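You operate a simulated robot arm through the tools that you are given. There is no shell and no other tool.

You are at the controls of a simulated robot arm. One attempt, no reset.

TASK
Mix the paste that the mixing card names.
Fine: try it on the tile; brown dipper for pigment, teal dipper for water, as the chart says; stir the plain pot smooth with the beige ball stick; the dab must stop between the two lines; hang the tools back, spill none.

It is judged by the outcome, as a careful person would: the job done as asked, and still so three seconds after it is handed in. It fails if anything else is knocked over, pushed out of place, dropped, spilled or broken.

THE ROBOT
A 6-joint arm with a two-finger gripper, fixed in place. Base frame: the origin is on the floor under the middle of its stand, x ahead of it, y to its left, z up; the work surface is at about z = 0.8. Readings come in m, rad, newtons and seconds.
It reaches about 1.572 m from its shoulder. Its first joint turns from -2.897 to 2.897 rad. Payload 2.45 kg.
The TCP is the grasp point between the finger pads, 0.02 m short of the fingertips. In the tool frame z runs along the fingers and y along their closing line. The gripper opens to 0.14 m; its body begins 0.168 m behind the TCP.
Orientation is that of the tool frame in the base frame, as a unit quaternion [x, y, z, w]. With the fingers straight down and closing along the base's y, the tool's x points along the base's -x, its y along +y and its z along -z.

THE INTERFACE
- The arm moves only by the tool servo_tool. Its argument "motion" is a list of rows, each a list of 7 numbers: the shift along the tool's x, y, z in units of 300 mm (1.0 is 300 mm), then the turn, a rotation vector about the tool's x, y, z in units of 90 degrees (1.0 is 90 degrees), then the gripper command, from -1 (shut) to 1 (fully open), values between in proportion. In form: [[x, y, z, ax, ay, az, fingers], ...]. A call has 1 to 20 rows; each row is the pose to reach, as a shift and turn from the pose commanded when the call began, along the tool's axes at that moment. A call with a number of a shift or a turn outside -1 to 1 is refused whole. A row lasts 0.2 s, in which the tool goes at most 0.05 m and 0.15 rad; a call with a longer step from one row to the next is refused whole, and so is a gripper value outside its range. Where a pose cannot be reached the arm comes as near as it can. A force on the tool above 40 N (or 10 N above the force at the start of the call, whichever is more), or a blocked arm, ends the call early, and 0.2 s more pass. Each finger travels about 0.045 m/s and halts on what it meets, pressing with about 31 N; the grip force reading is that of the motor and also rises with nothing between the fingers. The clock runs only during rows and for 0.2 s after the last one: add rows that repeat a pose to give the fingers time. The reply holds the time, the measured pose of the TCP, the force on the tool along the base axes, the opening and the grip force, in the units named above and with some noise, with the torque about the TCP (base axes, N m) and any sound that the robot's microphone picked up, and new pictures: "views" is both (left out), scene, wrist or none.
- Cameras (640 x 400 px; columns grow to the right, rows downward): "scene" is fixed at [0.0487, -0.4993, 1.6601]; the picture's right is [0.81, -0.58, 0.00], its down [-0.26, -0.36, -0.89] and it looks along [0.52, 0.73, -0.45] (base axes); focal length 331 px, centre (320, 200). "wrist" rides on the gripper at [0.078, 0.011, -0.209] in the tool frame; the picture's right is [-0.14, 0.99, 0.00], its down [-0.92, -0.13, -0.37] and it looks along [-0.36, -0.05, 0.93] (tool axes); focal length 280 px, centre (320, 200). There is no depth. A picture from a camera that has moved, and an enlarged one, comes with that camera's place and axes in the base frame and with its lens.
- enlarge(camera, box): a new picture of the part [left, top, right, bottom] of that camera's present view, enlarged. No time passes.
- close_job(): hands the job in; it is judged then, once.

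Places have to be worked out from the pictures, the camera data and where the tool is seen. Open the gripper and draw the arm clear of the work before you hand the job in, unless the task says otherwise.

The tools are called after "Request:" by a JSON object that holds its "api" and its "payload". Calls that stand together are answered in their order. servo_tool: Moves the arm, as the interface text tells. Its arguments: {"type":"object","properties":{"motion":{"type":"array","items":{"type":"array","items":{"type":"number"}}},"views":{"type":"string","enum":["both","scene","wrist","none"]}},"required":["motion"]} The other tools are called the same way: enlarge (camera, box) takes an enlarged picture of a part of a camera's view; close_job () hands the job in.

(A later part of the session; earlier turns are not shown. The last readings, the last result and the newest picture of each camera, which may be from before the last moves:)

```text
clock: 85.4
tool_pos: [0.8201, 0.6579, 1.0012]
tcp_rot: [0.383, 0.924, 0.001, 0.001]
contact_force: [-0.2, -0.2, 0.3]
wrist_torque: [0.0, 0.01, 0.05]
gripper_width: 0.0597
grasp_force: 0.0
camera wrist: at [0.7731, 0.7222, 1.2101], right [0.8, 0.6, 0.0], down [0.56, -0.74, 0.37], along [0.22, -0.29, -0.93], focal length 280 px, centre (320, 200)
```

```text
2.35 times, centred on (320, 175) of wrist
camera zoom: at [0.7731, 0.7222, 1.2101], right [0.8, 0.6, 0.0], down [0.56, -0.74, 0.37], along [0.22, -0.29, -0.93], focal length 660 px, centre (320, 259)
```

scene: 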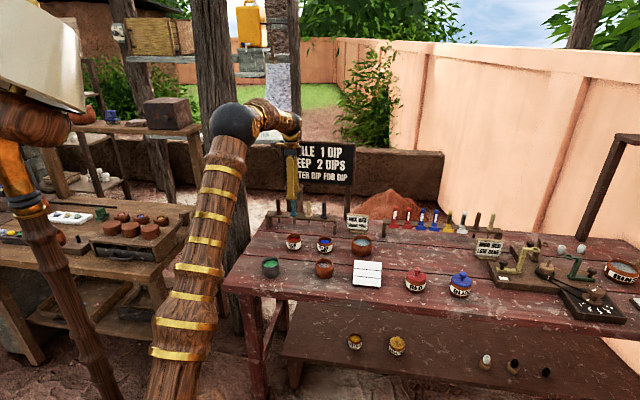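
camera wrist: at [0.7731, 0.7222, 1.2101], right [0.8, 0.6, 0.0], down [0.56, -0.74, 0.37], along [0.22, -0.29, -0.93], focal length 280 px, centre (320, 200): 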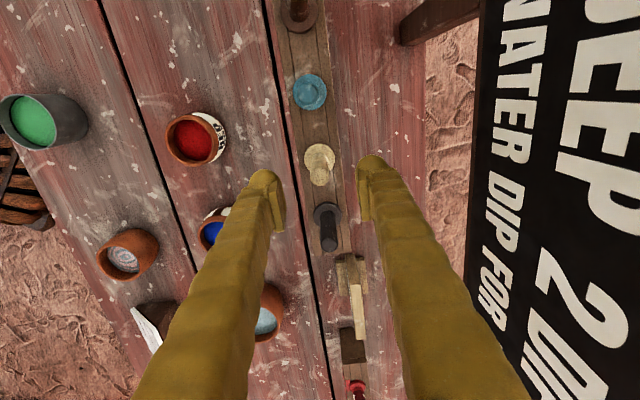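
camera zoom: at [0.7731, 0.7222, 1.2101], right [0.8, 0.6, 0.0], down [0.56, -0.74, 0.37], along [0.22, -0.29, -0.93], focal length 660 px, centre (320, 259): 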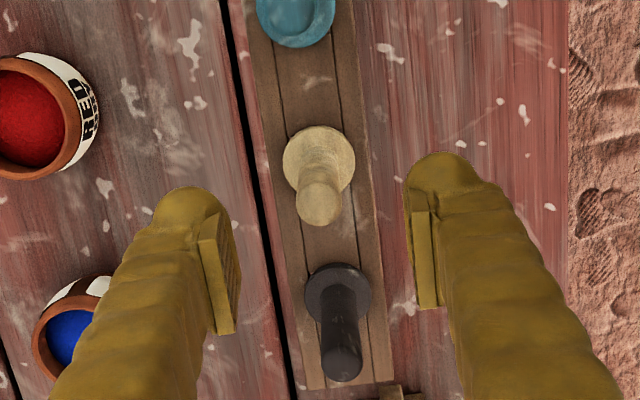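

The beige stick is aligned. I'll lower to z = 0.92 and look once more before closing.

Request:
{"api": "servo_tool", "payload": {"motion": [[0, 0, 0.05, 0, 0, 0, -0.143], [0, 0, 0.11, 0, 0, 0, -0.143], [0, 0, 0.17, 0, 0, 0, -0.143], [0, 0, 0.23, 0, 0, 0, -0.143], [0, 0, 0.2703, 0, 0, 0, -0.143], [0, 0, 0.2703, 0, 0, 0, -0.143], [0, 0, 0.2703, 0, 0, 0, -0.143]], "views": "wrist"}}

Request:
{"api": "enlarge", "payload": {"camera": "wrist", "box": [240, 90, 400, 260]}}

```text
clock: 87.0
tool_pos: [0.8195, 0.6601, 0.921]
tcp_rot: [0.383, 0.924, 0.001, 0.001]
contact_force: [-0.4, -0.1, -0.2]
wrist_torque: [-0.01, 0.01, 0.02]
gripper_width: 0.0597
grasp_force: 0.2
camera wrist: at [0.7729, 0.7233, 1.1287], right [0.8, 0.6, 0.0], down [0.56, -0.74, 0.37], along [0.22, -0.29, -0.93], focal length 280 px, centre (320, 200)
```

wrist: 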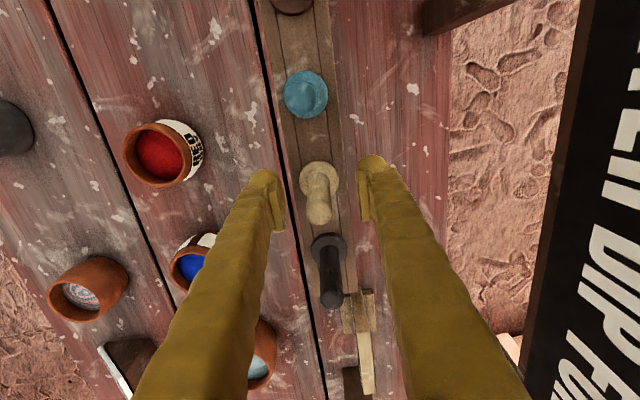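

```text
2.35 times, centred on (320, 175) of wrist
camera zoom: at [0.7729, 0.7233, 1.1287], right [0.8, 0.6, 0.0], down [0.56, -0.74, 0.37], along [0.22, -0.29, -0.93], focal length 660 px, centre (320, 259)
```

zoom: 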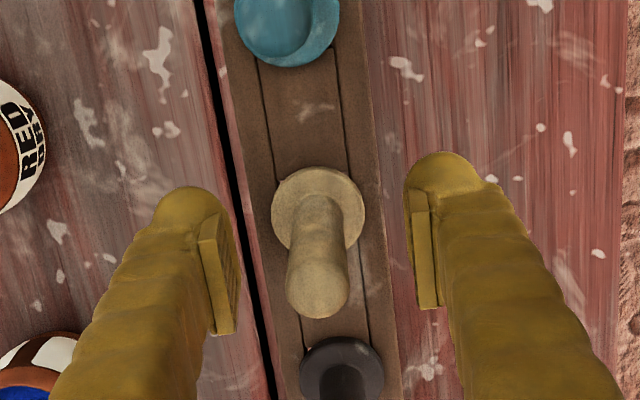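

Good alignment. I'll close on the beige stick and lift it out.

Request:
{"api": "servo_tool", "payload": {"motion": [[0, 0, 0, 0, 0, 0, -1], [0, 0, 0, 0, 0, 0, -1], [0, 0, 0, 0, 0, 0, -1], [0, 0, 0, 0, 0, 0, -1], [0, 0, 0, 0, 0, 0, -1], [0, 0, -0.03, 0, 0, 0, -1], [0, 0, -0.075, 0, 0, 0, -1], [0, 0, -0.12, 0, 0, 0, -1], [0, 0, -0.165, 0, 0, 0, -1], [0, 0, -0.21, 0, 0, 0, -1], [0, 0, -0.255, 0, 0, 0, -1], [0, 0, -0.3, 0, 0, 0, -1], [0, 0, -0.34, 0, 0, 0, -1], [0, 0, -0.34, 0, 0, 0, -1]]}}

Request:
{"api": "enlarge", "payload": {"camera": "scene", "box": [265, 160, 345, 240]}}

Request:
{"api": "enlarge", "payload": {"camera": "wrist", "box": [240, 90, 400, 260]}}

```text
clock: 90.0
tool_pos: [0.819, 0.6595, 1.0219]
tcp_rot: [0.383, 0.924, 0.001, 0.001]
contact_force: [0.1, -0.1, -0.3]
wrist_torque: [0.01, -0.01, 0.0]
gripper_width: 0.017
grasp_force: 30.8
camera wrist: at [0.7728, 0.7228, 1.2314], right [0.8, 0.6, 0.0], down [0.56, -0.74, 0.37], along [0.22, -0.29, -0.93], focal length 280 px, centre (320, 200)
```

scene: 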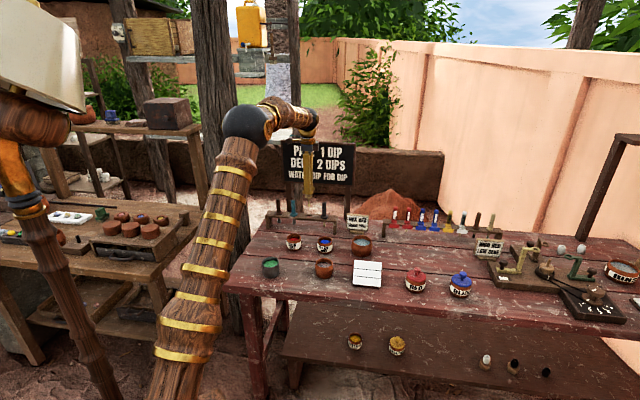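
wrist: 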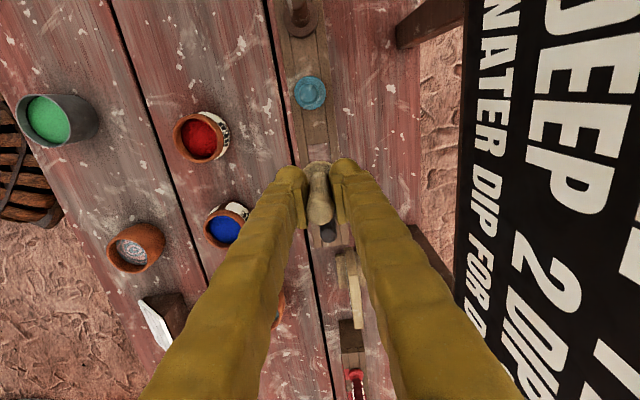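

```text
5.00 times, centred on (305, 200) of scene
camera zoom: at [0.0487, -0.4993, 1.6601], right [0.81, -0.58, 0.0], down [-0.26, -0.36, -0.89], along [0.52, 0.73, -0.45], focal length 1654 px, centre (395, 200)
```

zoom: 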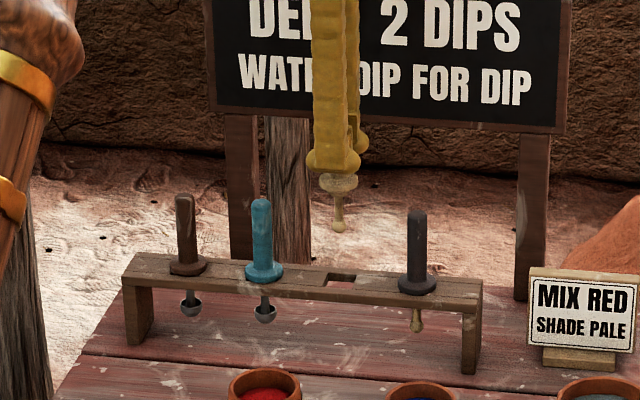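

```text
2.35 times, centred on (320, 175) of wrist
camera zoom: at [0.7728, 0.7228, 1.2314], right [0.8, 0.6, 0.0], down [0.56, -0.74, 0.37], along [0.22, -0.29, -0.93], focal length 660 px, centre (320, 259)
```

zoom: 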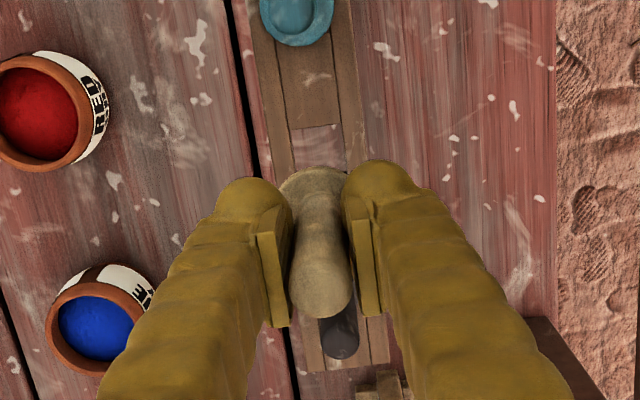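

The beige stick is out. I'll move out in front of the rack and toward the plain pot.

Request:
{"api": "servo_tool", "payload": {"motion": [[0, -0.06, 0, 0, 0, 0, -1], [0, -0.18, 0, 0, 0, 0, -1], [-0.02, -0.32, 0, 0, 0, 0, -1], [-0.08, -0.45, 0, 0, 0, 0, -1], [-0.15, -0.57, 0, 0, 0, 0, -1], [-0.22, -0.68, 0, 0, 0, 0, -1], [-0.29, -0.77, 0, 0, 0, 0, -1], [-0.35, -0.84, 0, 0, 0, 0, -1], [-0.39, -0.9, 0, 0, 0, 0, -1], [-0.4073, -0.94, 0, 0, 0, 0, -1], [-0.4073, -0.96, 0, 0, 0, 0, -1], [-0.4073, -0.96, 0, 0, 0, 0, -1]], "views": "wrist"}}

Request:
{"api": "enlarge", "payload": {"camera": "wrist", "box": [220, 80, 360, 220]}}

```text
clock: 92.6
tool_pos: [0.702, 0.3699, 1.0224]
tcp_rot: [0.383, 0.924, 0.001, 0.0]
contact_force: [1.2, 0.4, -0.9]
wrist_torque: [0.02, 0.02, -0.01]
gripper_width: 0.0167
grasp_force: 30.8
camera wrist: at [0.6554, 0.4335, 1.2304], right [0.8, 0.6, 0.0], down [0.56, -0.74, 0.37], along [0.22, -0.29, -0.93], focal length 280 px, centre (320, 200)
```

wrist: 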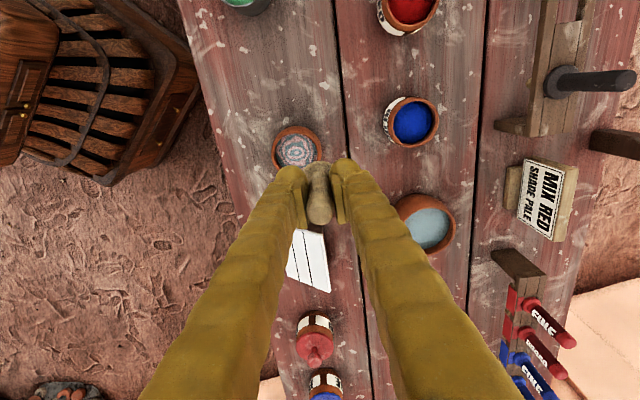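

```text
2.86 times, centred on (290, 150) of wrist
camera zoom: at [0.6554, 0.4335, 1.2304], right [0.8, 0.6, 0.0], down [0.56, -0.74, 0.37], along [0.22, -0.29, -0.93], focal length 801 px, centre (406, 343)
```

zoom: 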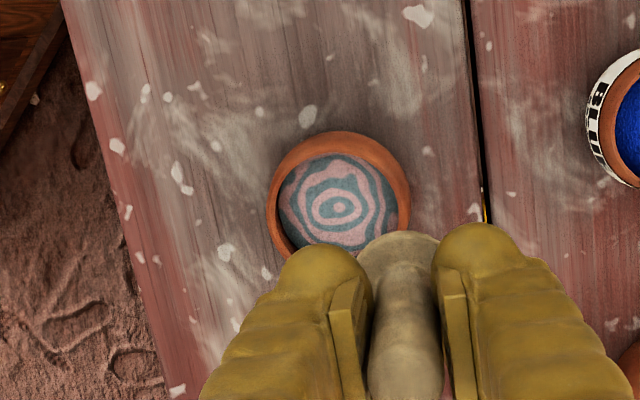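

The stick is nearly over the pot. I'll move the last 3.4 cm to the pot centre (0.6795, 0.3465) and check from both cameras before lowering.

Request:
{"api": "servo_tool", "payload": {"motion": [[-0.001, -0.05, 0.03, 0, 0, 0, -1], [-0.002, -0.1117, 0.09, 0, 0, 0, -1], [-0.002, -0.1117, 0.15, 0, 0, 0, -1], [-0.002, -0.1117, 0.18, 0, 0, 0, -1], [-0.002, -0.1117, 0.18, 0, 0, 0, -1], [-0.002, -0.1117, 0.18, 0, 0, 0, -1]]}}

Request:
{"api": "enlarge", "payload": {"camera": "scene", "box": [295, 225, 355, 285]}}

Request:
{"api": "enlarge", "payload": {"camera": "wrist", "box": [270, 100, 370, 200]}}

```text
clock: 94.0
tool_pos: [0.6794, 0.3455, 0.9686]
tcp_rot: [0.382, 0.924, 0.001, 0.001]
contact_force: [0.4, 0.4, 0.3]
wrist_torque: [0.0, 0.02, -0.02]
gripper_width: 0.0166
grasp_force: 31.0
camera wrist: at [0.6329, 0.4088, 1.177], right [0.8, 0.6, 0.0], down [0.56, -0.74, 0.37], along [0.22, -0.29, -0.93], focal length 280 px, centre (320, 200)
```

scene: 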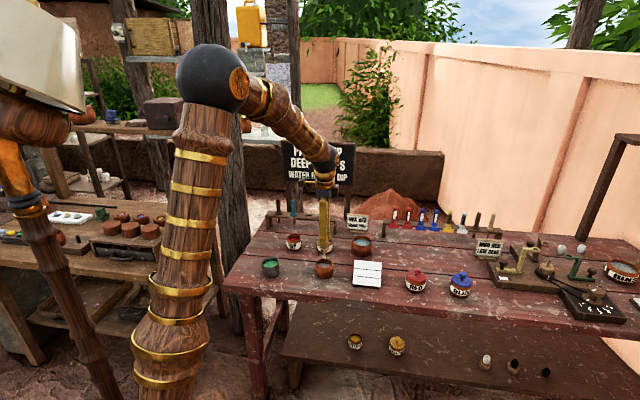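
wrist: 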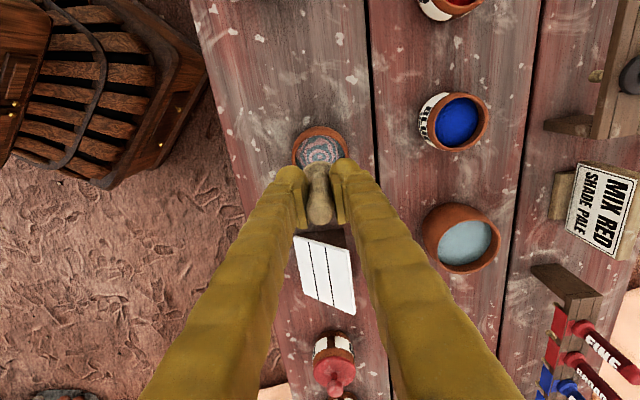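

```text
6.67 times, centred on (325, 255) of scene
camera zoom: at [0.0487, -0.4993, 1.6601], right [0.81, -0.58, 0.0], down [-0.26, -0.36, -0.89], along [0.52, 0.73, -0.45], focal length 2206 px, centre (287, -167)
```

zoom: 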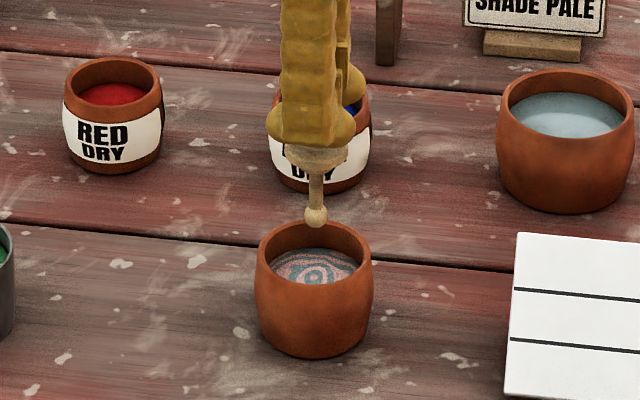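

```text
4.00 times, centred on (320, 150) of wrist
camera zoom: at [0.6329, 0.4088, 1.177], right [0.8, 0.6, 0.0], down [0.56, -0.74, 0.37], along [0.22, -0.29, -0.93], focal length 1122 px, centre (320, 400)
```

zoom: 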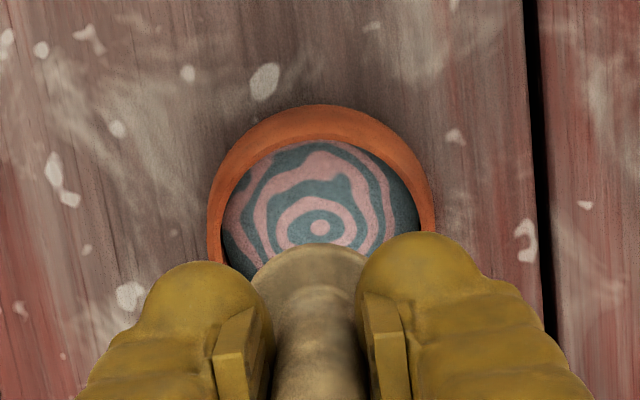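

The stick is well centred above the swirl. I'll lower it gently so the ball dips into the mix, to TCP z ≈ 0.917, watching the force.

Request:
{"api": "servo_tool", "payload": {"motion": [[0, 0, 0.03, 0, 0, 0, -1], [0, 0, 0.06, 0, 0, 0, -1], [0, 0, 0.09, 0, 0, 0, -1], [0, 0, 0.11, 0, 0, 0, -1], [0, 0, 0.13, 0, 0, 0, -1], [0, 0, 0.15, 0, 0, 0, -1], [0, 0, 0.17, 0, 0, 0, -1], [0, 0, 0.17, 0, 0, 0, -1]]}}

Request:
{"api": "enlarge", "payload": {"camera": "scene", "box": [295, 225, 355, 285]}}

Request:
{"api": "enlarge", "payload": {"camera": "wrist", "box": [270, 100, 370, 200]}}

```text
clock: 95.8
tool_pos: [0.6792, 0.3474, 0.918]
tcp_rot: [0.383, 0.924, 0.0, 0.0]
contact_force: [0.0, 0.0, 0.0]
wrist_torque: [0.04, 0.01, 0.04]
gripper_width: 0.0171
grasp_force: 31.1
camera wrist: at [0.6324, 0.4095, 1.1262], right [0.8, 0.6, 0.0], down [0.56, -0.74, 0.37], along [0.22, -0.29, -0.93], focal length 280 px, centre (320, 200)
```

scene: 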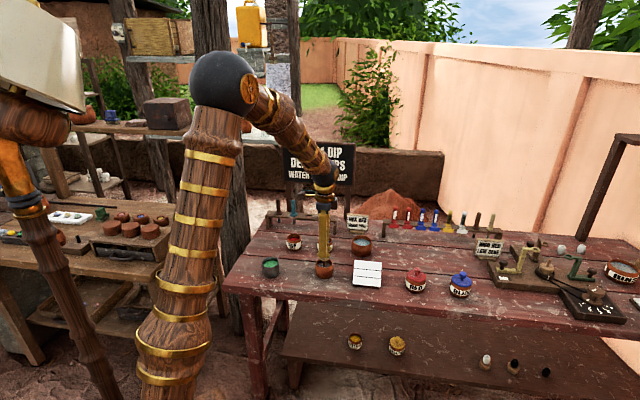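
wrist: 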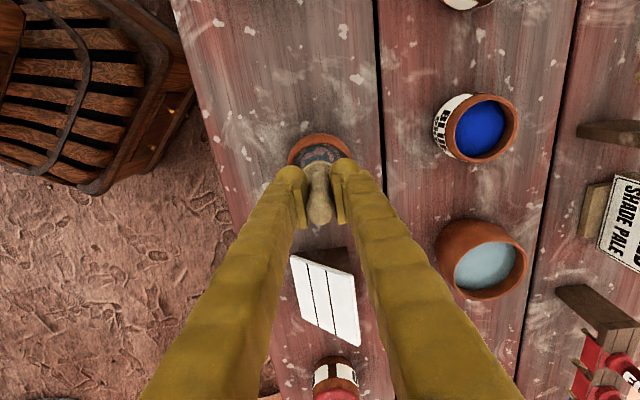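

```text
6.67 times, centred on (325, 255) of scene
camera zoom: at [0.0487, -0.4993, 1.6601], right [0.81, -0.58, 0.0], down [-0.26, -0.36, -0.89], along [0.52, 0.73, -0.45], focal length 2206 px, centre (287, -167)
```

zoom: 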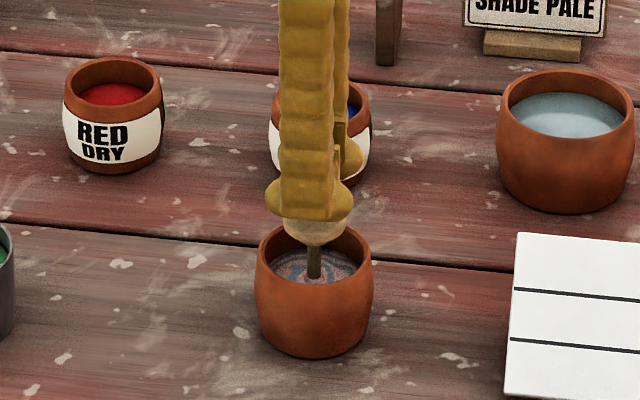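

```text
4.00 times, centred on (320, 150) of wrist
camera zoom: at [0.6324, 0.4095, 1.1262], right [0.8, 0.6, 0.0], down [0.56, -0.74, 0.37], along [0.22, -0.29, -0.93], focal length 1122 px, centre (320, 400)
```

zoom: 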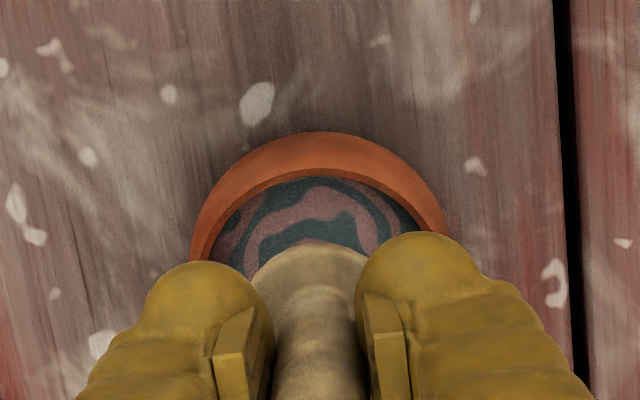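

The shaft enters right at the middle of the mix, with the ball submerged and no contact force. I'll stir gently in circles of 13 mm radius, well clear of the wall.

Request:
{"api": "servo_tool", "payload": {"motion": [[0.0433, 0, 0, 0, 0, 0, -1], [0.035, 0.0255, 0, 0, 0, 0, -1], [0.0134, 0.0412, 0, 0, 0, 0, -1], [-0.0134, 0.0412, 0, 0, 0, 0, -1], [-0.035, 0.0255, 0, 0, 0, 0, -1], [-0.0433, 0, 0, 0, 0, 0, -1], [-0.035, -0.0255, 0, 0, 0, 0, -1], [-0.0134, -0.0412, 0, 0, 0, 0, -1], [0.0134, -0.0412, 0, 0, 0, 0, -1], [0.035, -0.0255, 0, 0, 0, 0, -1], [0.0433, 0, 0, 0, 0, 0, -1], [0.035, 0.0255, 0, 0, 0, 0, -1], [0.0134, 0.0412, 0, 0, 0, 0, -1], [-0.0134, 0.0412, 0, 0, 0, 0, -1], [-0.035, 0.0255, 0, 0, 0, 0, -1], [-0.0433, 0, 0, 0, 0, 0, -1], [-0.035, -0.0255, 0, 0, 0, 0, -1], [-0.0134, -0.0412, 0, 0, 0, 0, -1], [0.0134, -0.0412, 0, 0, 0, 0, -1], [0, 0, 0, 0, 0, 0, -1]]}}

Request:
{"api": "enlarge", "payload": {"camera": "scene", "box": [295, 225, 355, 285]}}

Request:
{"api": "enlarge", "payload": {"camera": "wrist", "box": [270, 100, 370, 200]}}

```text
clock: 100.0
tool_pos: [0.6797, 0.3472, 0.9168]
tcp_rot: [0.382, 0.924, 0.001, 0.0]
contact_force: [0.4, -0.6, -0.6]
wrist_torque: [0.03, 0.0, 0.0]
gripper_width: 0.0168
grasp_force: 30.8
camera wrist: at [0.6339, 0.4099, 1.1261], right [0.8, 0.6, 0.0], down [0.56, -0.74, 0.37], along [0.22, -0.29, -0.93], focal length 280 px, centre (320, 200)
```

scene: 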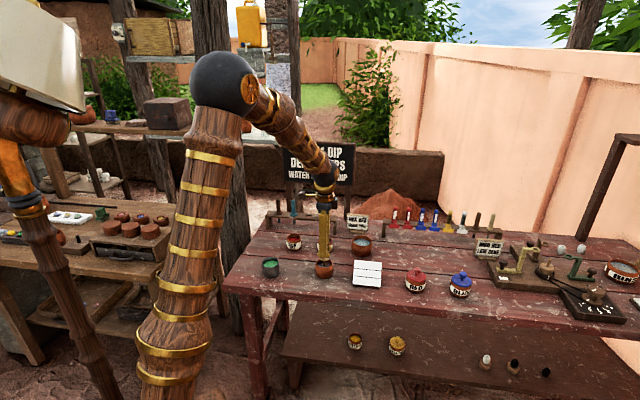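
wrist: 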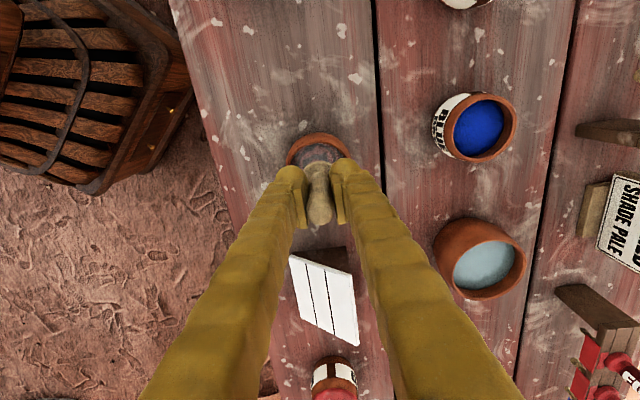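

```text
6.67 times, centred on (325, 255) of scene
camera zoom: at [0.0487, -0.4993, 1.6601], right [0.81, -0.58, 0.0], down [-0.26, -0.36, -0.89], along [0.52, 0.73, -0.45], focal length 2206 px, centre (287, -167)
```

zoom: 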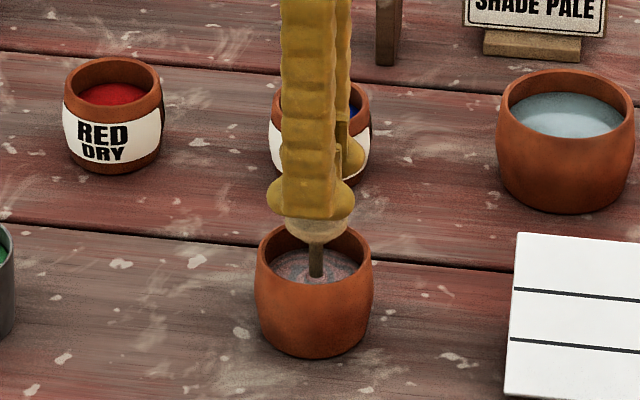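

```text
4.00 times, centred on (320, 150) of wrist
camera zoom: at [0.6339, 0.4099, 1.1261], right [0.8, 0.6, 0.0], down [0.56, -0.74, 0.37], along [0.22, -0.29, -0.93], focal length 1122 px, centre (320, 400)
```

zoom: 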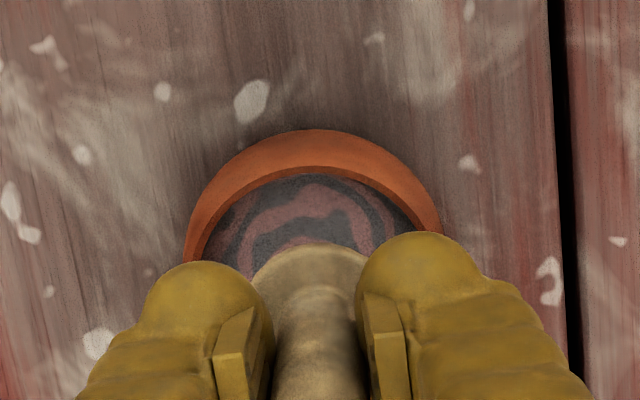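

The bands are fading and the pot hasn't moved. I'll keep stirring.

Request:
{"api": "servo_tool", "payload": {"motion": [[0.0433, 0, 0, 0, 0, 0, -1], [0.0306, 0.0306, 0, 0, 0, 0, -1], [0, 0.0433, 0, 0, 0, 0, -1], [-0.0306, 0.0306, 0, 0, 0, 0, -1], [-0.0433, 0, 0, 0, 0, 0, -1], [-0.0306, -0.0306, 0, 0, 0, 0, -1], [0, -0.0433, 0, 0, 0, 0, -1], [0.0306, -0.0306, 0, 0, 0, 0, -1], [0.0433, 0, 0, 0, 0, 0, -1], [0.0306, 0.0306, 0, 0, 0, 0, -1], [0, 0.0433, 0, 0, 0, 0, -1], [-0.0306, 0.0306, 0, 0, 0, 0, -1], [-0.0433, 0, 0, 0, 0, 0, -1], [-0.0306, -0.0306, 0, 0, 0, 0, -1], [0, -0.0433, 0, 0, 0, 0, -1], [0.0306, -0.0306, 0, 0, 0, 0, -1], [0.0433, 0, 0, 0, 0, 0, -1], [0.0306, 0.0306, 0, 0, 0, 0, -1], [0, 0.0433, 0, 0, 0, 0, -1], [0, 0, 0, 0, 0, 0, -1]], "views": "none"}}

Request:
{"api": "servo_tool", "payload": {"motion": [[0.0433, 0, 0, 0, 0, 0, -1], [0.0306, 0.0306, 0, 0, 0, 0, -1], [0, 0.0433, 0, 0, 0, 0, -1], [-0.0306, 0.0306, 0, 0, 0, 0, -1], [-0.0433, 0, 0, 0, 0, 0, -1], [-0.0306, -0.0306, 0, 0, 0, 0, -1], [0, -0.0433, 0, 0, 0, 0, -1], [0.0306, -0.0306, 0, 0, 0, 0, -1], [0.0433, 0, 0, 0, 0, 0, -1], [0.0306, 0.0306, 0, 0, 0, 0, -1], [0, 0.0433, 0, 0, 0, 0, -1], [-0.0306, 0.0306, 0, 0, 0, 0, -1], [-0.0433, 0, 0, 0, 0, 0, -1], [-0.0306, -0.0306, 0, 0, 0, 0, -1], [0, -0.0433, 0, 0, 0, 0, -1], [0.0306, -0.0306, 0, 0, 0, 0, -1], [0.0433, 0, 0, 0, 0, 0, -1], [0.0306, 0.0306, 0, 0, 0, 0, -1], [0, 0.0433, 0, 0, 0, 0, -1], [0, 0, 0, 0, 0, 0, -1]], "views": "both"}}

Request:
{"api": "enlarge", "payload": {"camera": "scene", "box": [295, 225, 355, 285]}}

Request:
{"api": "enlarge", "payload": {"camera": "wrist", "box": [270, 100, 370, 200]}}

```text
clock: 104.2
tool_pos: [0.6784, 0.3468, 0.9195]
tcp_rot: [0.382, 0.924, 0.001, 0.0]
contact_force: [0.1, 0.6, -0.1]
wrist_torque: [0.01, -0.02, 0.02]
gripper_width: 0.0169
grasp_force: 31.0
```

```text
clock: 108.4
tool_pos: [0.6778, 0.3461, 0.9178]
tcp_rot: [0.382, 0.924, 0.001, 0.0]
contact_force: [0.9, 0.1, 0.1]
wrist_torque: [0.0, 0.02, -0.01]
gripper_width: 0.0169
grasp_force: 30.7
camera wrist: at [0.6335, 0.4091, 1.1268], right [0.8, 0.6, 0.0], down [0.56, -0.74, 0.37], along [0.22, -0.29, -0.93], focal length 280 px, centre (320, 200)
```

scene: 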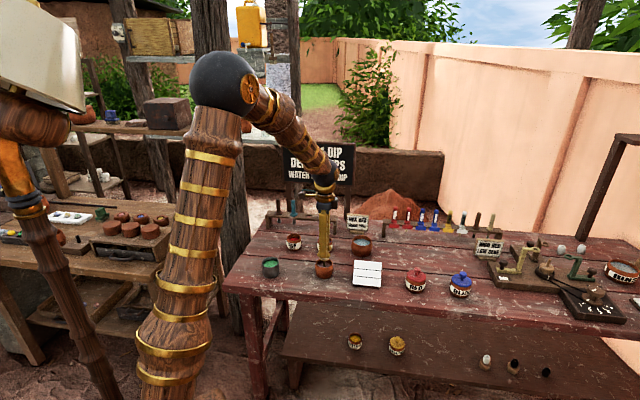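
wrist: 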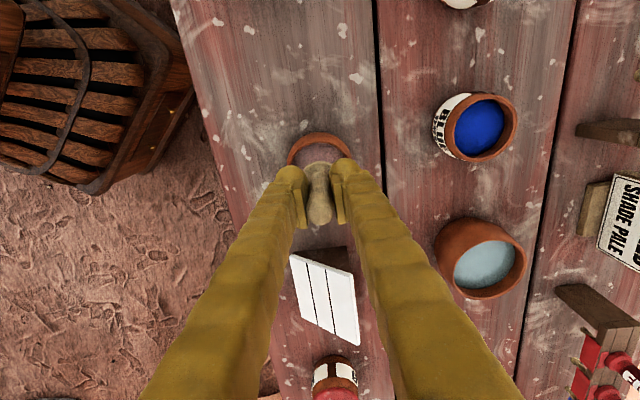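

```text
6.67 times, centred on (325, 255) of scene
camera zoom: at [0.0487, -0.4993, 1.6601], right [0.81, -0.58, 0.0], down [-0.26, -0.36, -0.89], along [0.52, 0.73, -0.45], focal length 2206 px, centre (287, -167)
```

zoom: 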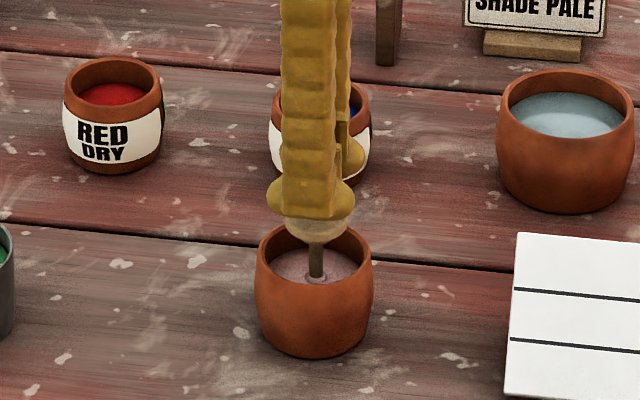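

```text
4.00 times, centred on (320, 150) of wrist
camera zoom: at [0.6335, 0.4091, 1.1268], right [0.8, 0.6, 0.0], down [0.56, -0.74, 0.37], along [0.22, -0.29, -0.93], focal length 1122 px, centre (320, 400)
```

zoom: 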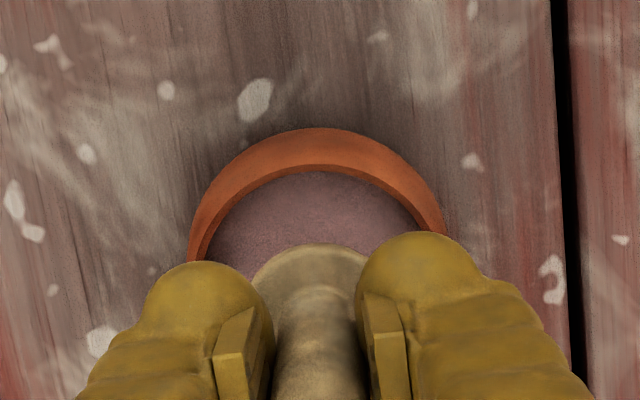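

The mix now looks an even pink. One more round of stirring to be sure, then I'll inspect it with the stick lifted.

Request:
{"api": "servo_tool", "payload": {"motion": [[0.0433, 0, 0, 0, 0, 0, -1], [0.0306, 0.0306, 0, 0, 0, 0, -1], [0, 0.0433, 0, 0, 0, 0, -1], [-0.0306, 0.0306, 0, 0, 0, 0, -1], [-0.0433, 0, 0, 0, 0, 0, -1], [-0.0306, -0.0306, 0, 0, 0, 0, -1], [0, -0.0433, 0, 0, 0, 0, -1], [0.0306, -0.0306, 0, 0, 0, 0, -1], [0.0433, 0, 0, 0, 0, 0, -1], [0.0306, 0.0306, 0, 0, 0, 0, -1], [0, 0.0433, 0, 0, 0, 0, -1], [-0.0306, 0.0306, 0, 0, 0, 0, -1], [-0.0433, 0, 0, 0, 0, 0, -1], [-0.0306, -0.0306, 0, 0, 0, 0, -1], [0, -0.0433, 0, 0, 0, 0, -1], [0.0306, -0.0306, 0, 0, 0, 0, -1], [0.0433, 0, 0, 0, 0, 0, -1], [0, 0, 0, 0, 0, 0, -1], [0, 0, 0, 0, 0, 0, -1]], "views": "none"}}

Request:
{"api": "servo_tool", "payload": {"motion": [[0, 0, -0.015, 0, 0, 0, -1], [0, 0, -0.03, 0, 0, 0, -1], [0, 0, -0.045, 0, 0, 0, -1], [0, 0, -0.06, 0, 0, 0, -1], [0, 0, -0.075, 0, 0, 0, -1], [0, 0, -0.09, 0, 0, 0, -1], [0, 0, -0.105, 0, 0, 0, -1], [0, 0, -0.12, 0, 0, 0, -1], [0, 0, -0.135, 0, 0, 0, -1], [0, 0, -0.15, 0, 0, 0, -1], [0, 0, -0.165, 0, 0, 0, -1], [0, 0, -0.18, 0, 0, 0, -1], [0, 0, -0.18, 0, 0, 0, -1], [0, 0, -0.18, 0, 0, 0, -1]]}}

Request:
{"api": "enlarge", "payload": {"camera": "scene", "box": [295, 225, 355, 285]}}

Request:
{"api": "enlarge", "payload": {"camera": "wrist", "box": [270, 100, 370, 200]}}

Request:
{"api": "enlarge", "payload": {"camera": "scene", "box": [335, 245, 395, 295]}}

```text
clock: 112.4
tool_pos: [0.6797, 0.3445, 0.9173]
tcp_rot: [0.383, 0.924, 0.001, 0.0]
contact_force: [0.0, 0.3, 0.0]
wrist_torque: [0.0, -0.03, 0.01]
gripper_width: 0.0167
grasp_force: 31.5
```

```text
clock: 115.4
tool_pos: [0.6794, 0.3452, 0.9716]
tcp_rot: [0.382, 0.924, 0.001, 0.001]
contact_force: [-0.6, 0.4, 0.3]
wrist_torque: [0.0, 0.0, 0.0]
gripper_width: 0.0169
grasp_force: 31.2
camera wrist: at [0.6327, 0.4095, 1.1799], right [0.8, 0.6, 0.0], down [0.56, -0.74, 0.37], along [0.22, -0.29, -0.93], focal length 280 px, centre (320, 200)
```

scene: 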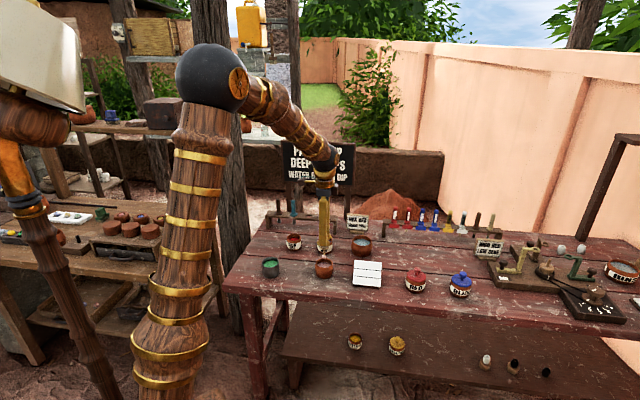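
wrist: 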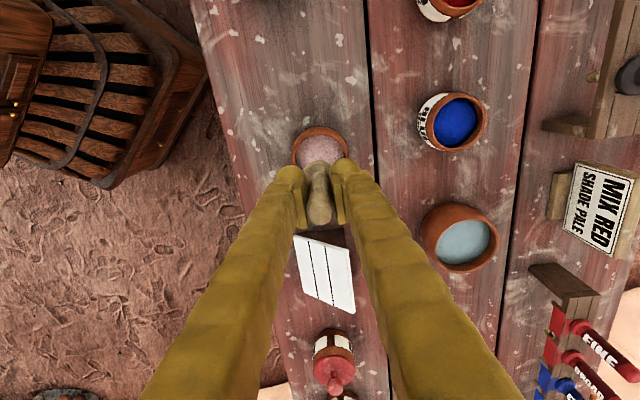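

```text
6.67 times, centred on (325, 255) of scene
camera zoom: at [0.0487, -0.4993, 1.6601], right [0.81, -0.58, 0.0], down [-0.26, -0.36, -0.89], along [0.52, 0.73, -0.45], focal length 2206 px, centre (287, -167)
```

zoom: 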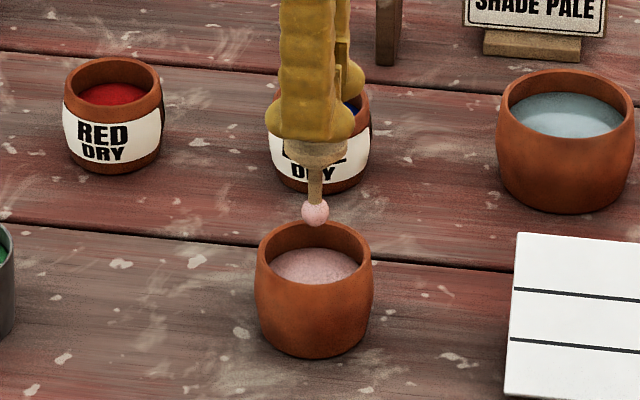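

```text
4.00 times, centred on (320, 150) of wrist
camera zoom: at [0.6327, 0.4095, 1.1799], right [0.8, 0.6, 0.0], down [0.56, -0.74, 0.37], along [0.22, -0.29, -0.93], focal length 1122 px, centre (320, 400)
```

zoom: 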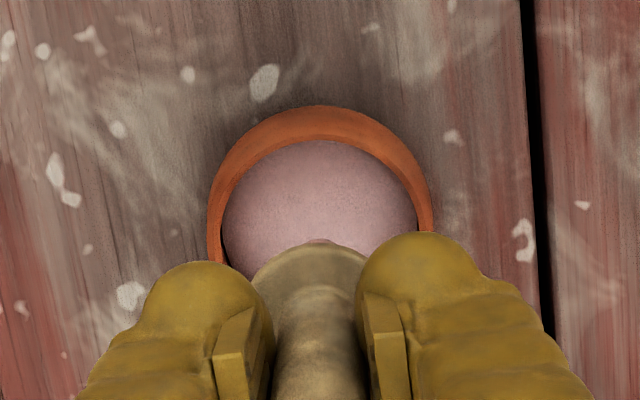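

```text
8.00 times, centred on (365, 270) of scene
camera zoom: at [0.0487, -0.4993, 1.6601], right [0.81, -0.58, 0.0], down [-0.26, -0.36, -0.89], along [0.52, 0.73, -0.45], focal length 2647 px, centre (-40, -360)
```

zoom: 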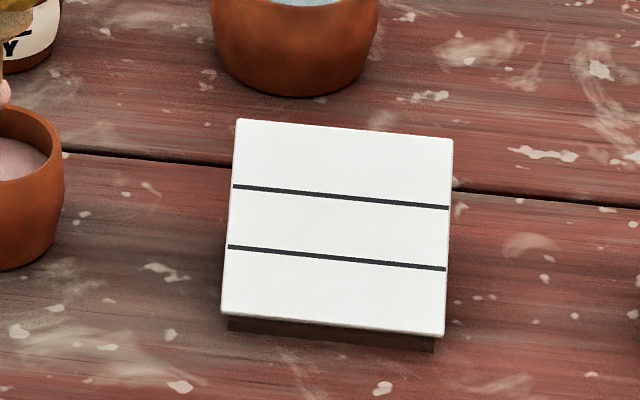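

The paste is a smooth pale pink and the ball is coated. The tile is a wedge about 10 cm wide, sloping down toward the robot, from z ≈ 0.867 at the back edge (Y_t ≈ 0.748) to about 0.815 in front. I'll raise the stick and carry it smoothly above the middle of the tile's top band.

Request:
{"api": "servo_tool", "payload": {"motion": [[0, 0, -0.03, 0, 0, 0, -1], [0, 0, -0.07, 0, 0, 0, -1], [0, 0, -0.1, 0, 0, 0, -1], [-0.02, 0, -0.1, 0, 0, 0, -1], [-0.06, 0.003, -0.1, 0, 0, 0, -1], [-0.12, 0.005, -0.1, 0, 0, 0, -1], [-0.19, 0.008, -0.1, 0, 0, 0, -1], [-0.26, 0.01, -0.1, 0, 0, 0, -1], [-0.33, 0.012, -0.1, 0, 0, 0, -1], [-0.4, 0.015, -0.1, 0, 0, 0, -1], [-0.46, 0.017, -0.1, 0, 0, 0, -1], [-0.51, 0.019, -0.1, 0, 0, 0, -1], [-0.545, 0.02, -0.1, 0, 0, 0, -1], [-0.564, 0.02, -0.1, 0, 0, 0, -1], [-0.564, 0.02, -0.1, 0, 0, 0, -1], [-0.564, 0.02, -0.1, 0, 0, 0, -1]]}}

Request:
{"api": "enlarge", "payload": {"camera": "scene", "box": [330, 220, 400, 290]}}

Request:
{"api": "enlarge", "payload": {"camera": "wrist", "box": [220, 60, 420, 260]}}

```text
clock: 118.8
tool_pos: [0.804, 0.2313, 1.0008]
tcp_rot: [0.382, 0.924, 0.002, 0.001]
contact_force: [-0.5, -0.6, 0.0]
wrist_torque: [0.01, 0.01, 0.05]
gripper_width: 0.017
grasp_force: 31.6
camera wrist: at [0.7578, 0.2938, 1.2098], right [0.8, 0.6, 0.0], down [0.56, -0.74, 0.37], along [0.22, -0.29, -0.93], focal length 280 px, centre (320, 200)
```

scene: 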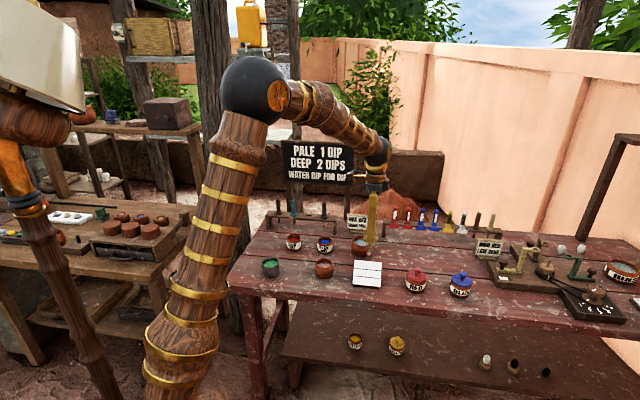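
wrist: 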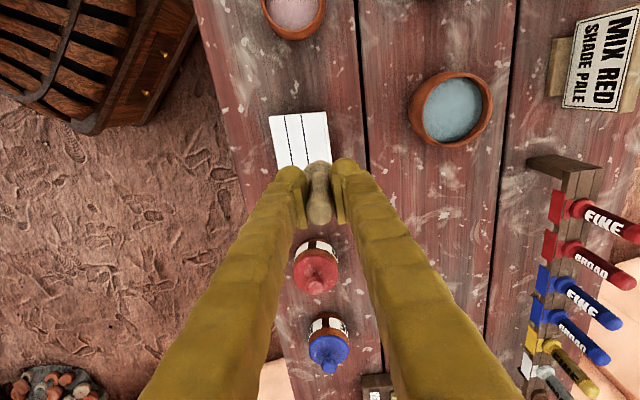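

```text
5.71 times, centred on (365, 255) of scene
camera zoom: at [0.0487, -0.4993, 1.6601], right [0.81, -0.58, 0.0], down [-0.26, -0.36, -0.89], along [0.52, 0.73, -0.45], focal length 1890 px, centre (63, -114)
```

zoom: 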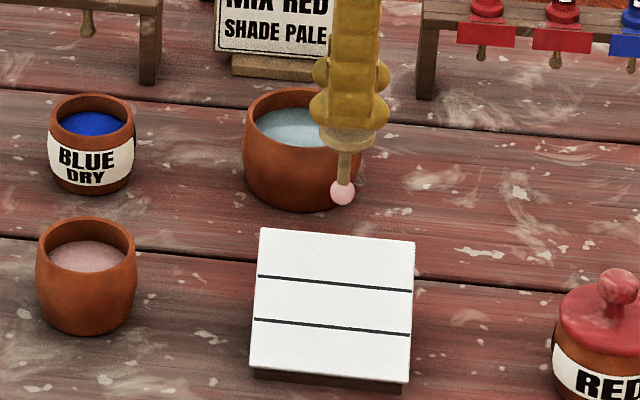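

```text
2.00 times, centred on (320, 160) of wrist
camera zoom: at [0.7578, 0.2938, 1.2098], right [0.8, 0.6, 0.0], down [0.56, -0.74, 0.37], along [0.22, -0.29, -0.93], focal length 561 px, centre (320, 280)
```

zoom: 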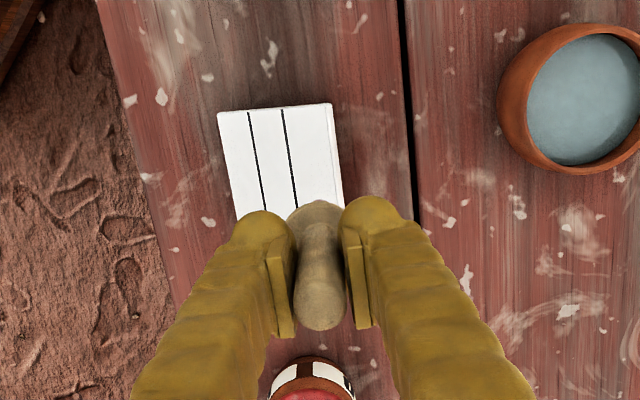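

The stick is over the middle of the top band. I'll lower to z = 0.972 and look at the gap between ball and tile.

Request:
{"api": "servo_tool", "payload": {"motion": [[0, 0, 0.03, 0, 0, 0, -1], [0, 0, 0.06, 0, 0, 0, -1], [0, 0, 0.08, 0, 0, 0, -1], [0, 0, 0.096, 0, 0, 0, -1], [0, 0, 0.096, 0, 0, 0, -1]]}}

Request:
{"api": "enlarge", "payload": {"camera": "scene", "box": [345, 235, 390, 280]}}

Request:
{"api": "enlarge", "payload": {"camera": "wrist", "box": [270, 80, 370, 180]}}

```text
clock: 120.0
tool_pos: [0.8037, 0.2314, 0.9738]
tcp_rot: [0.382, 0.924, 0.001, 0.0]
contact_force: [-0.6, -0.5, -0.4]
wrist_torque: [0.01, 0.02, 0.01]
gripper_width: 0.017
grasp_force: 30.7
camera wrist: at [0.7574, 0.294, 1.1824], right [0.8, 0.6, 0.0], down [0.56, -0.74, 0.37], along [0.22, -0.29, -0.93], focal length 280 px, centre (320, 200)
```

scene: 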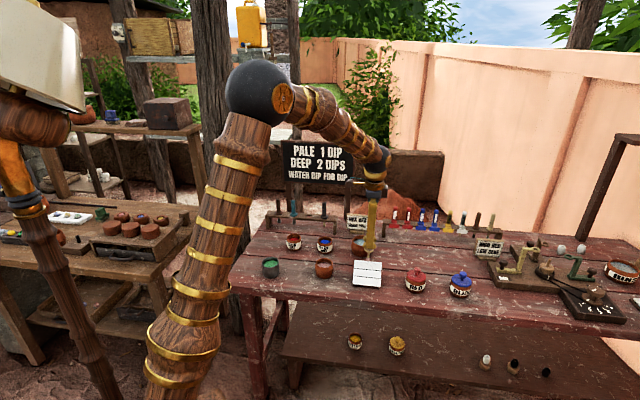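
wrist: 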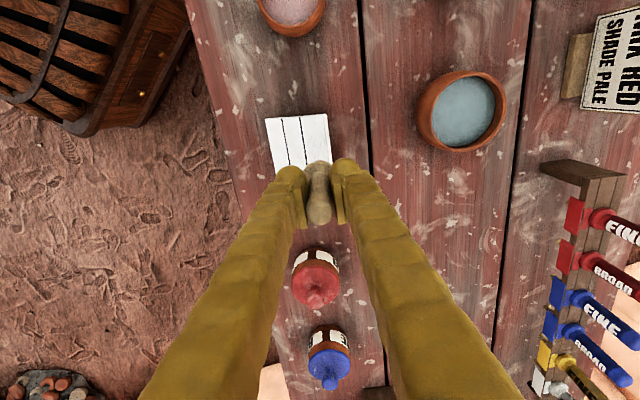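

```text
8.89 times, centred on (368, 258) of scene
camera zoom: at [0.0487, -0.4993, 1.6601], right [0.81, -0.58, 0.0], down [-0.26, -0.36, -0.89], along [0.52, 0.73, -0.45], focal length 2941 px, centre (-102, -311)
```

zoom: 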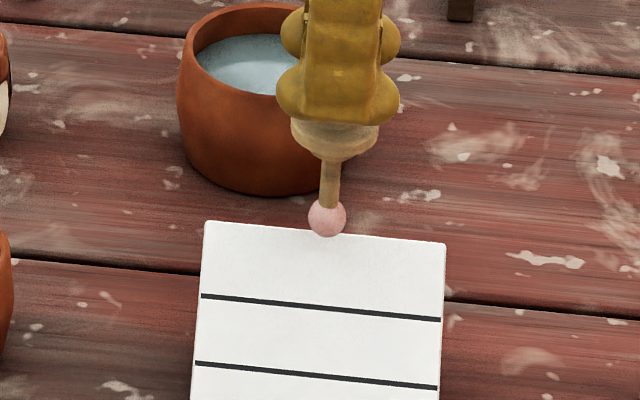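

```text
4.00 times, centred on (320, 130) of wrist
camera zoom: at [0.7574, 0.294, 1.1824], right [0.8, 0.6, 0.0], down [0.56, -0.74, 0.37], along [0.22, -0.29, -0.93], focal length 1122 px, centre (320, 480)
```

zoom: 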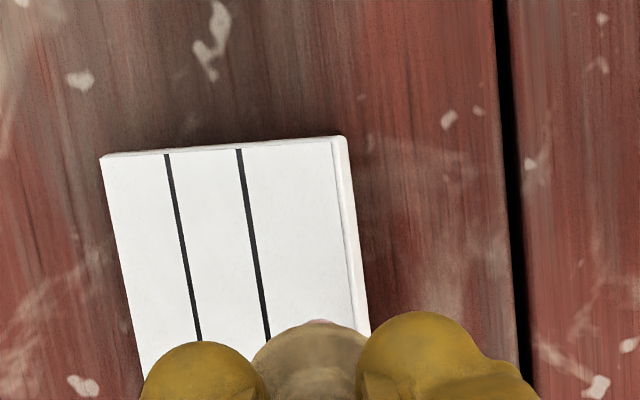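

The ball is about 2 cm above the contact height. I'll lower in small steps: first to z ≈ 0.960, then millimetres at a time watching the force.

Request:
{"api": "servo_tool", "payload": {"motion": [[0, 0, 0.015, 0, 0, 0, -1], [0, 0, 0.03, 0, 0, 0, -1], [0, 0, 0.045, 0, 0, 0, -1], [0, 0, 0.045, 0, 0, 0, -1]], "views": "scene"}}

Request:
{"api": "enlarge", "payload": {"camera": "scene", "box": [345, 235, 390, 280]}}

```text
clock: 121.0
tool_pos: [0.8027, 0.2298, 0.9594]
tcp_rot: [0.383, 0.924, 0.001, 0.001]
contact_force: [0.8, 0.1, -0.8]
wrist_torque: [-0.01, -0.02, -0.02]
gripper_width: 0.017
grasp_force: 30.7
```

scene: 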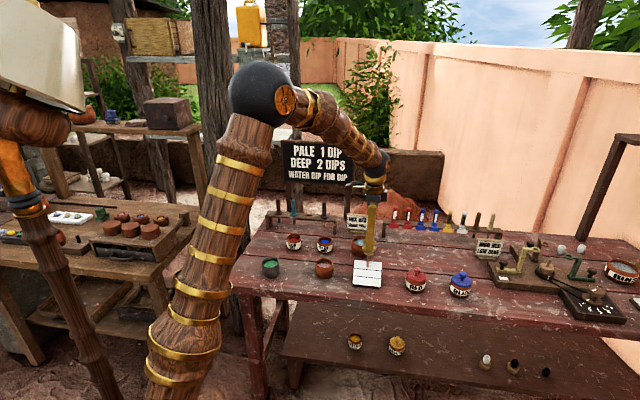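

```text
8.89 times, centred on (368, 258) of scene
camera zoom: at [0.0487, -0.4993, 1.6601], right [0.81, -0.58, 0.0], down [-0.26, -0.36, -0.89], along [0.52, 0.73, -0.45], focal length 2941 px, centre (-102, -311)
```

zoom: 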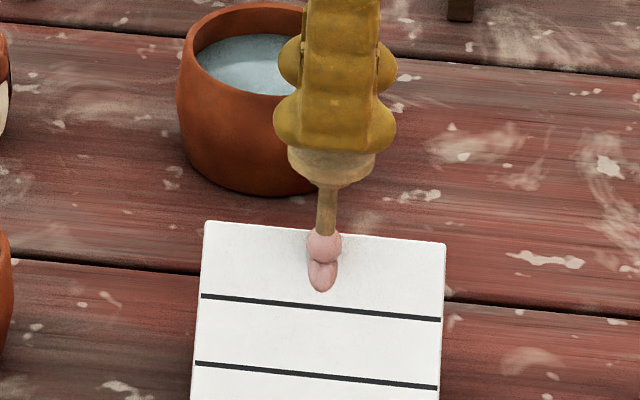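

The dab has transferred and is beginning to run down the tile. I'll lift the stick straight up, gently, and let it run.

Request:
{"api": "servo_tool", "payload": {"motion": [[0, 0, -0.02, 0, 0, 0, -1], [0, 0, -0.045, 0, 0, 0, -1], [0, 0, -0.075, 0, 0, 0, -1], [0, 0, -0.1, 0, 0, 0, -1], [0, 0, -0.12, 0, 0, 0, -1], [0, 0, -0.12, 0, 0, 0, -1], [0, 0, -0.12, 0, 0, 0, -1]], "views": "scene"}}

Request:
{"api": "enlarge", "payload": {"camera": "scene", "box": [345, 235, 390, 290]}}

```text
clock: 122.6
tool_pos: [0.8034, 0.2301, 0.9962]
tcp_rot: [0.383, 0.924, 0.0, 0.0]
contact_force: [0.4, -0.4, -0.4]
wrist_torque: [-0.03, 0.03, 0.03]
gripper_width: 0.0171
grasp_force: 30.5
```

scene: 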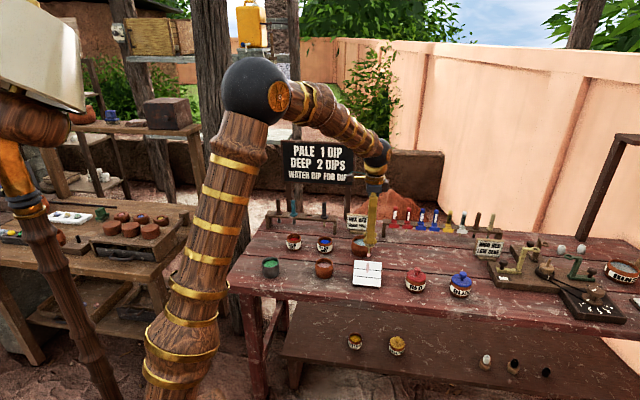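

```text
7.27 times, centred on (368, 262) of scene
camera zoom: at [0.0487, -0.4993, 1.6601], right [0.81, -0.58, 0.0], down [-0.26, -0.36, -0.89], along [0.52, 0.73, -0.45], focal length 2406 px, centre (-26, -254)
```

zoom: 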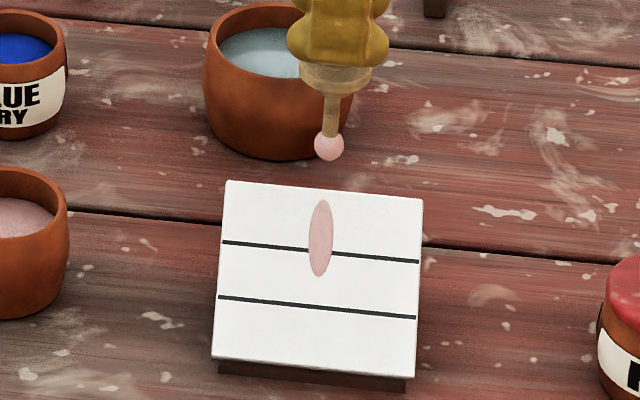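

The dab's lower end has crossed the upper line and sits in the middle band. I'll hold still a moment to see where it stops.

Request:
{"api": "servo_tool", "payload": {"motion": [[0, 0, 0, 0, 0, 0, -1], [0, 0, 0, 0, 0, 0, -1], [0, 0, 0, 0, 0, 0, -1], [0, 0, 0, 0, 0, 0, -1], [0, 0, 0, 0, 0, 0, -1], [0, 0, 0, 0, 0, 0, -1], [0, 0, 0, 0, 0, 0, -1], [0, 0, 0, 0, 0, 0, -1], [0, 0, 0, 0, 0, 0, -1], [0, 0, 0, 0, 0, 0, -1]], "views": "scene"}}

Request:
{"api": "enlarge", "payload": {"camera": "scene", "box": [345, 235, 390, 290]}}

```text
clock: 124.8
tool_pos: [0.8028, 0.2313, 0.9956]
tcp_rot: [0.383, 0.924, 0.0, 0.001]
contact_force: [-0.2, -0.6, -0.7]
wrist_torque: [-0.02, 0.0, 0.0]
gripper_width: 0.0167
grasp_force: 30.7
```

scene: 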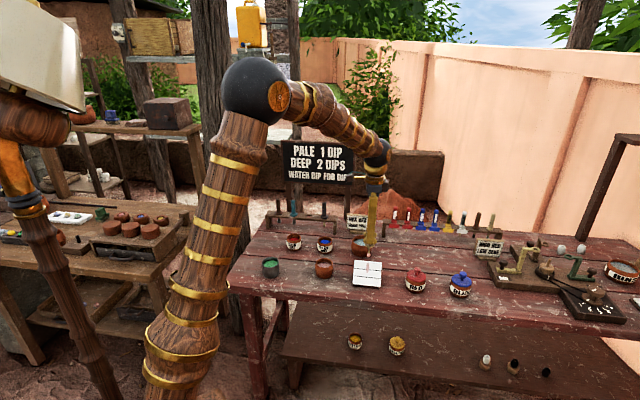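

```text
7.27 times, centred on (368, 262) of scene
camera zoom: at [0.0487, -0.4993, 1.6601], right [0.81, -0.58, 0.0], down [-0.26, -0.36, -0.89], along [0.52, 0.73, -0.45], focal length 2406 px, centre (-26, -254)
```

zoom: 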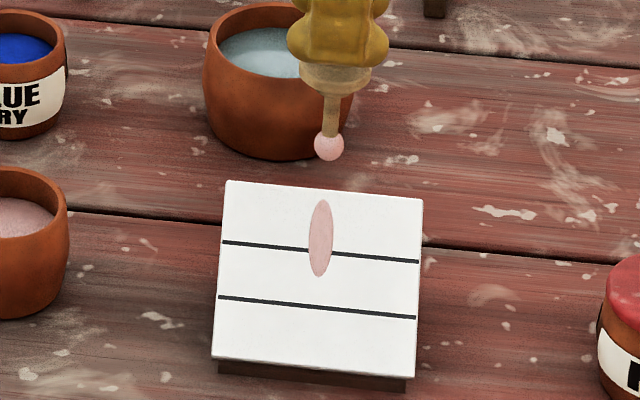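

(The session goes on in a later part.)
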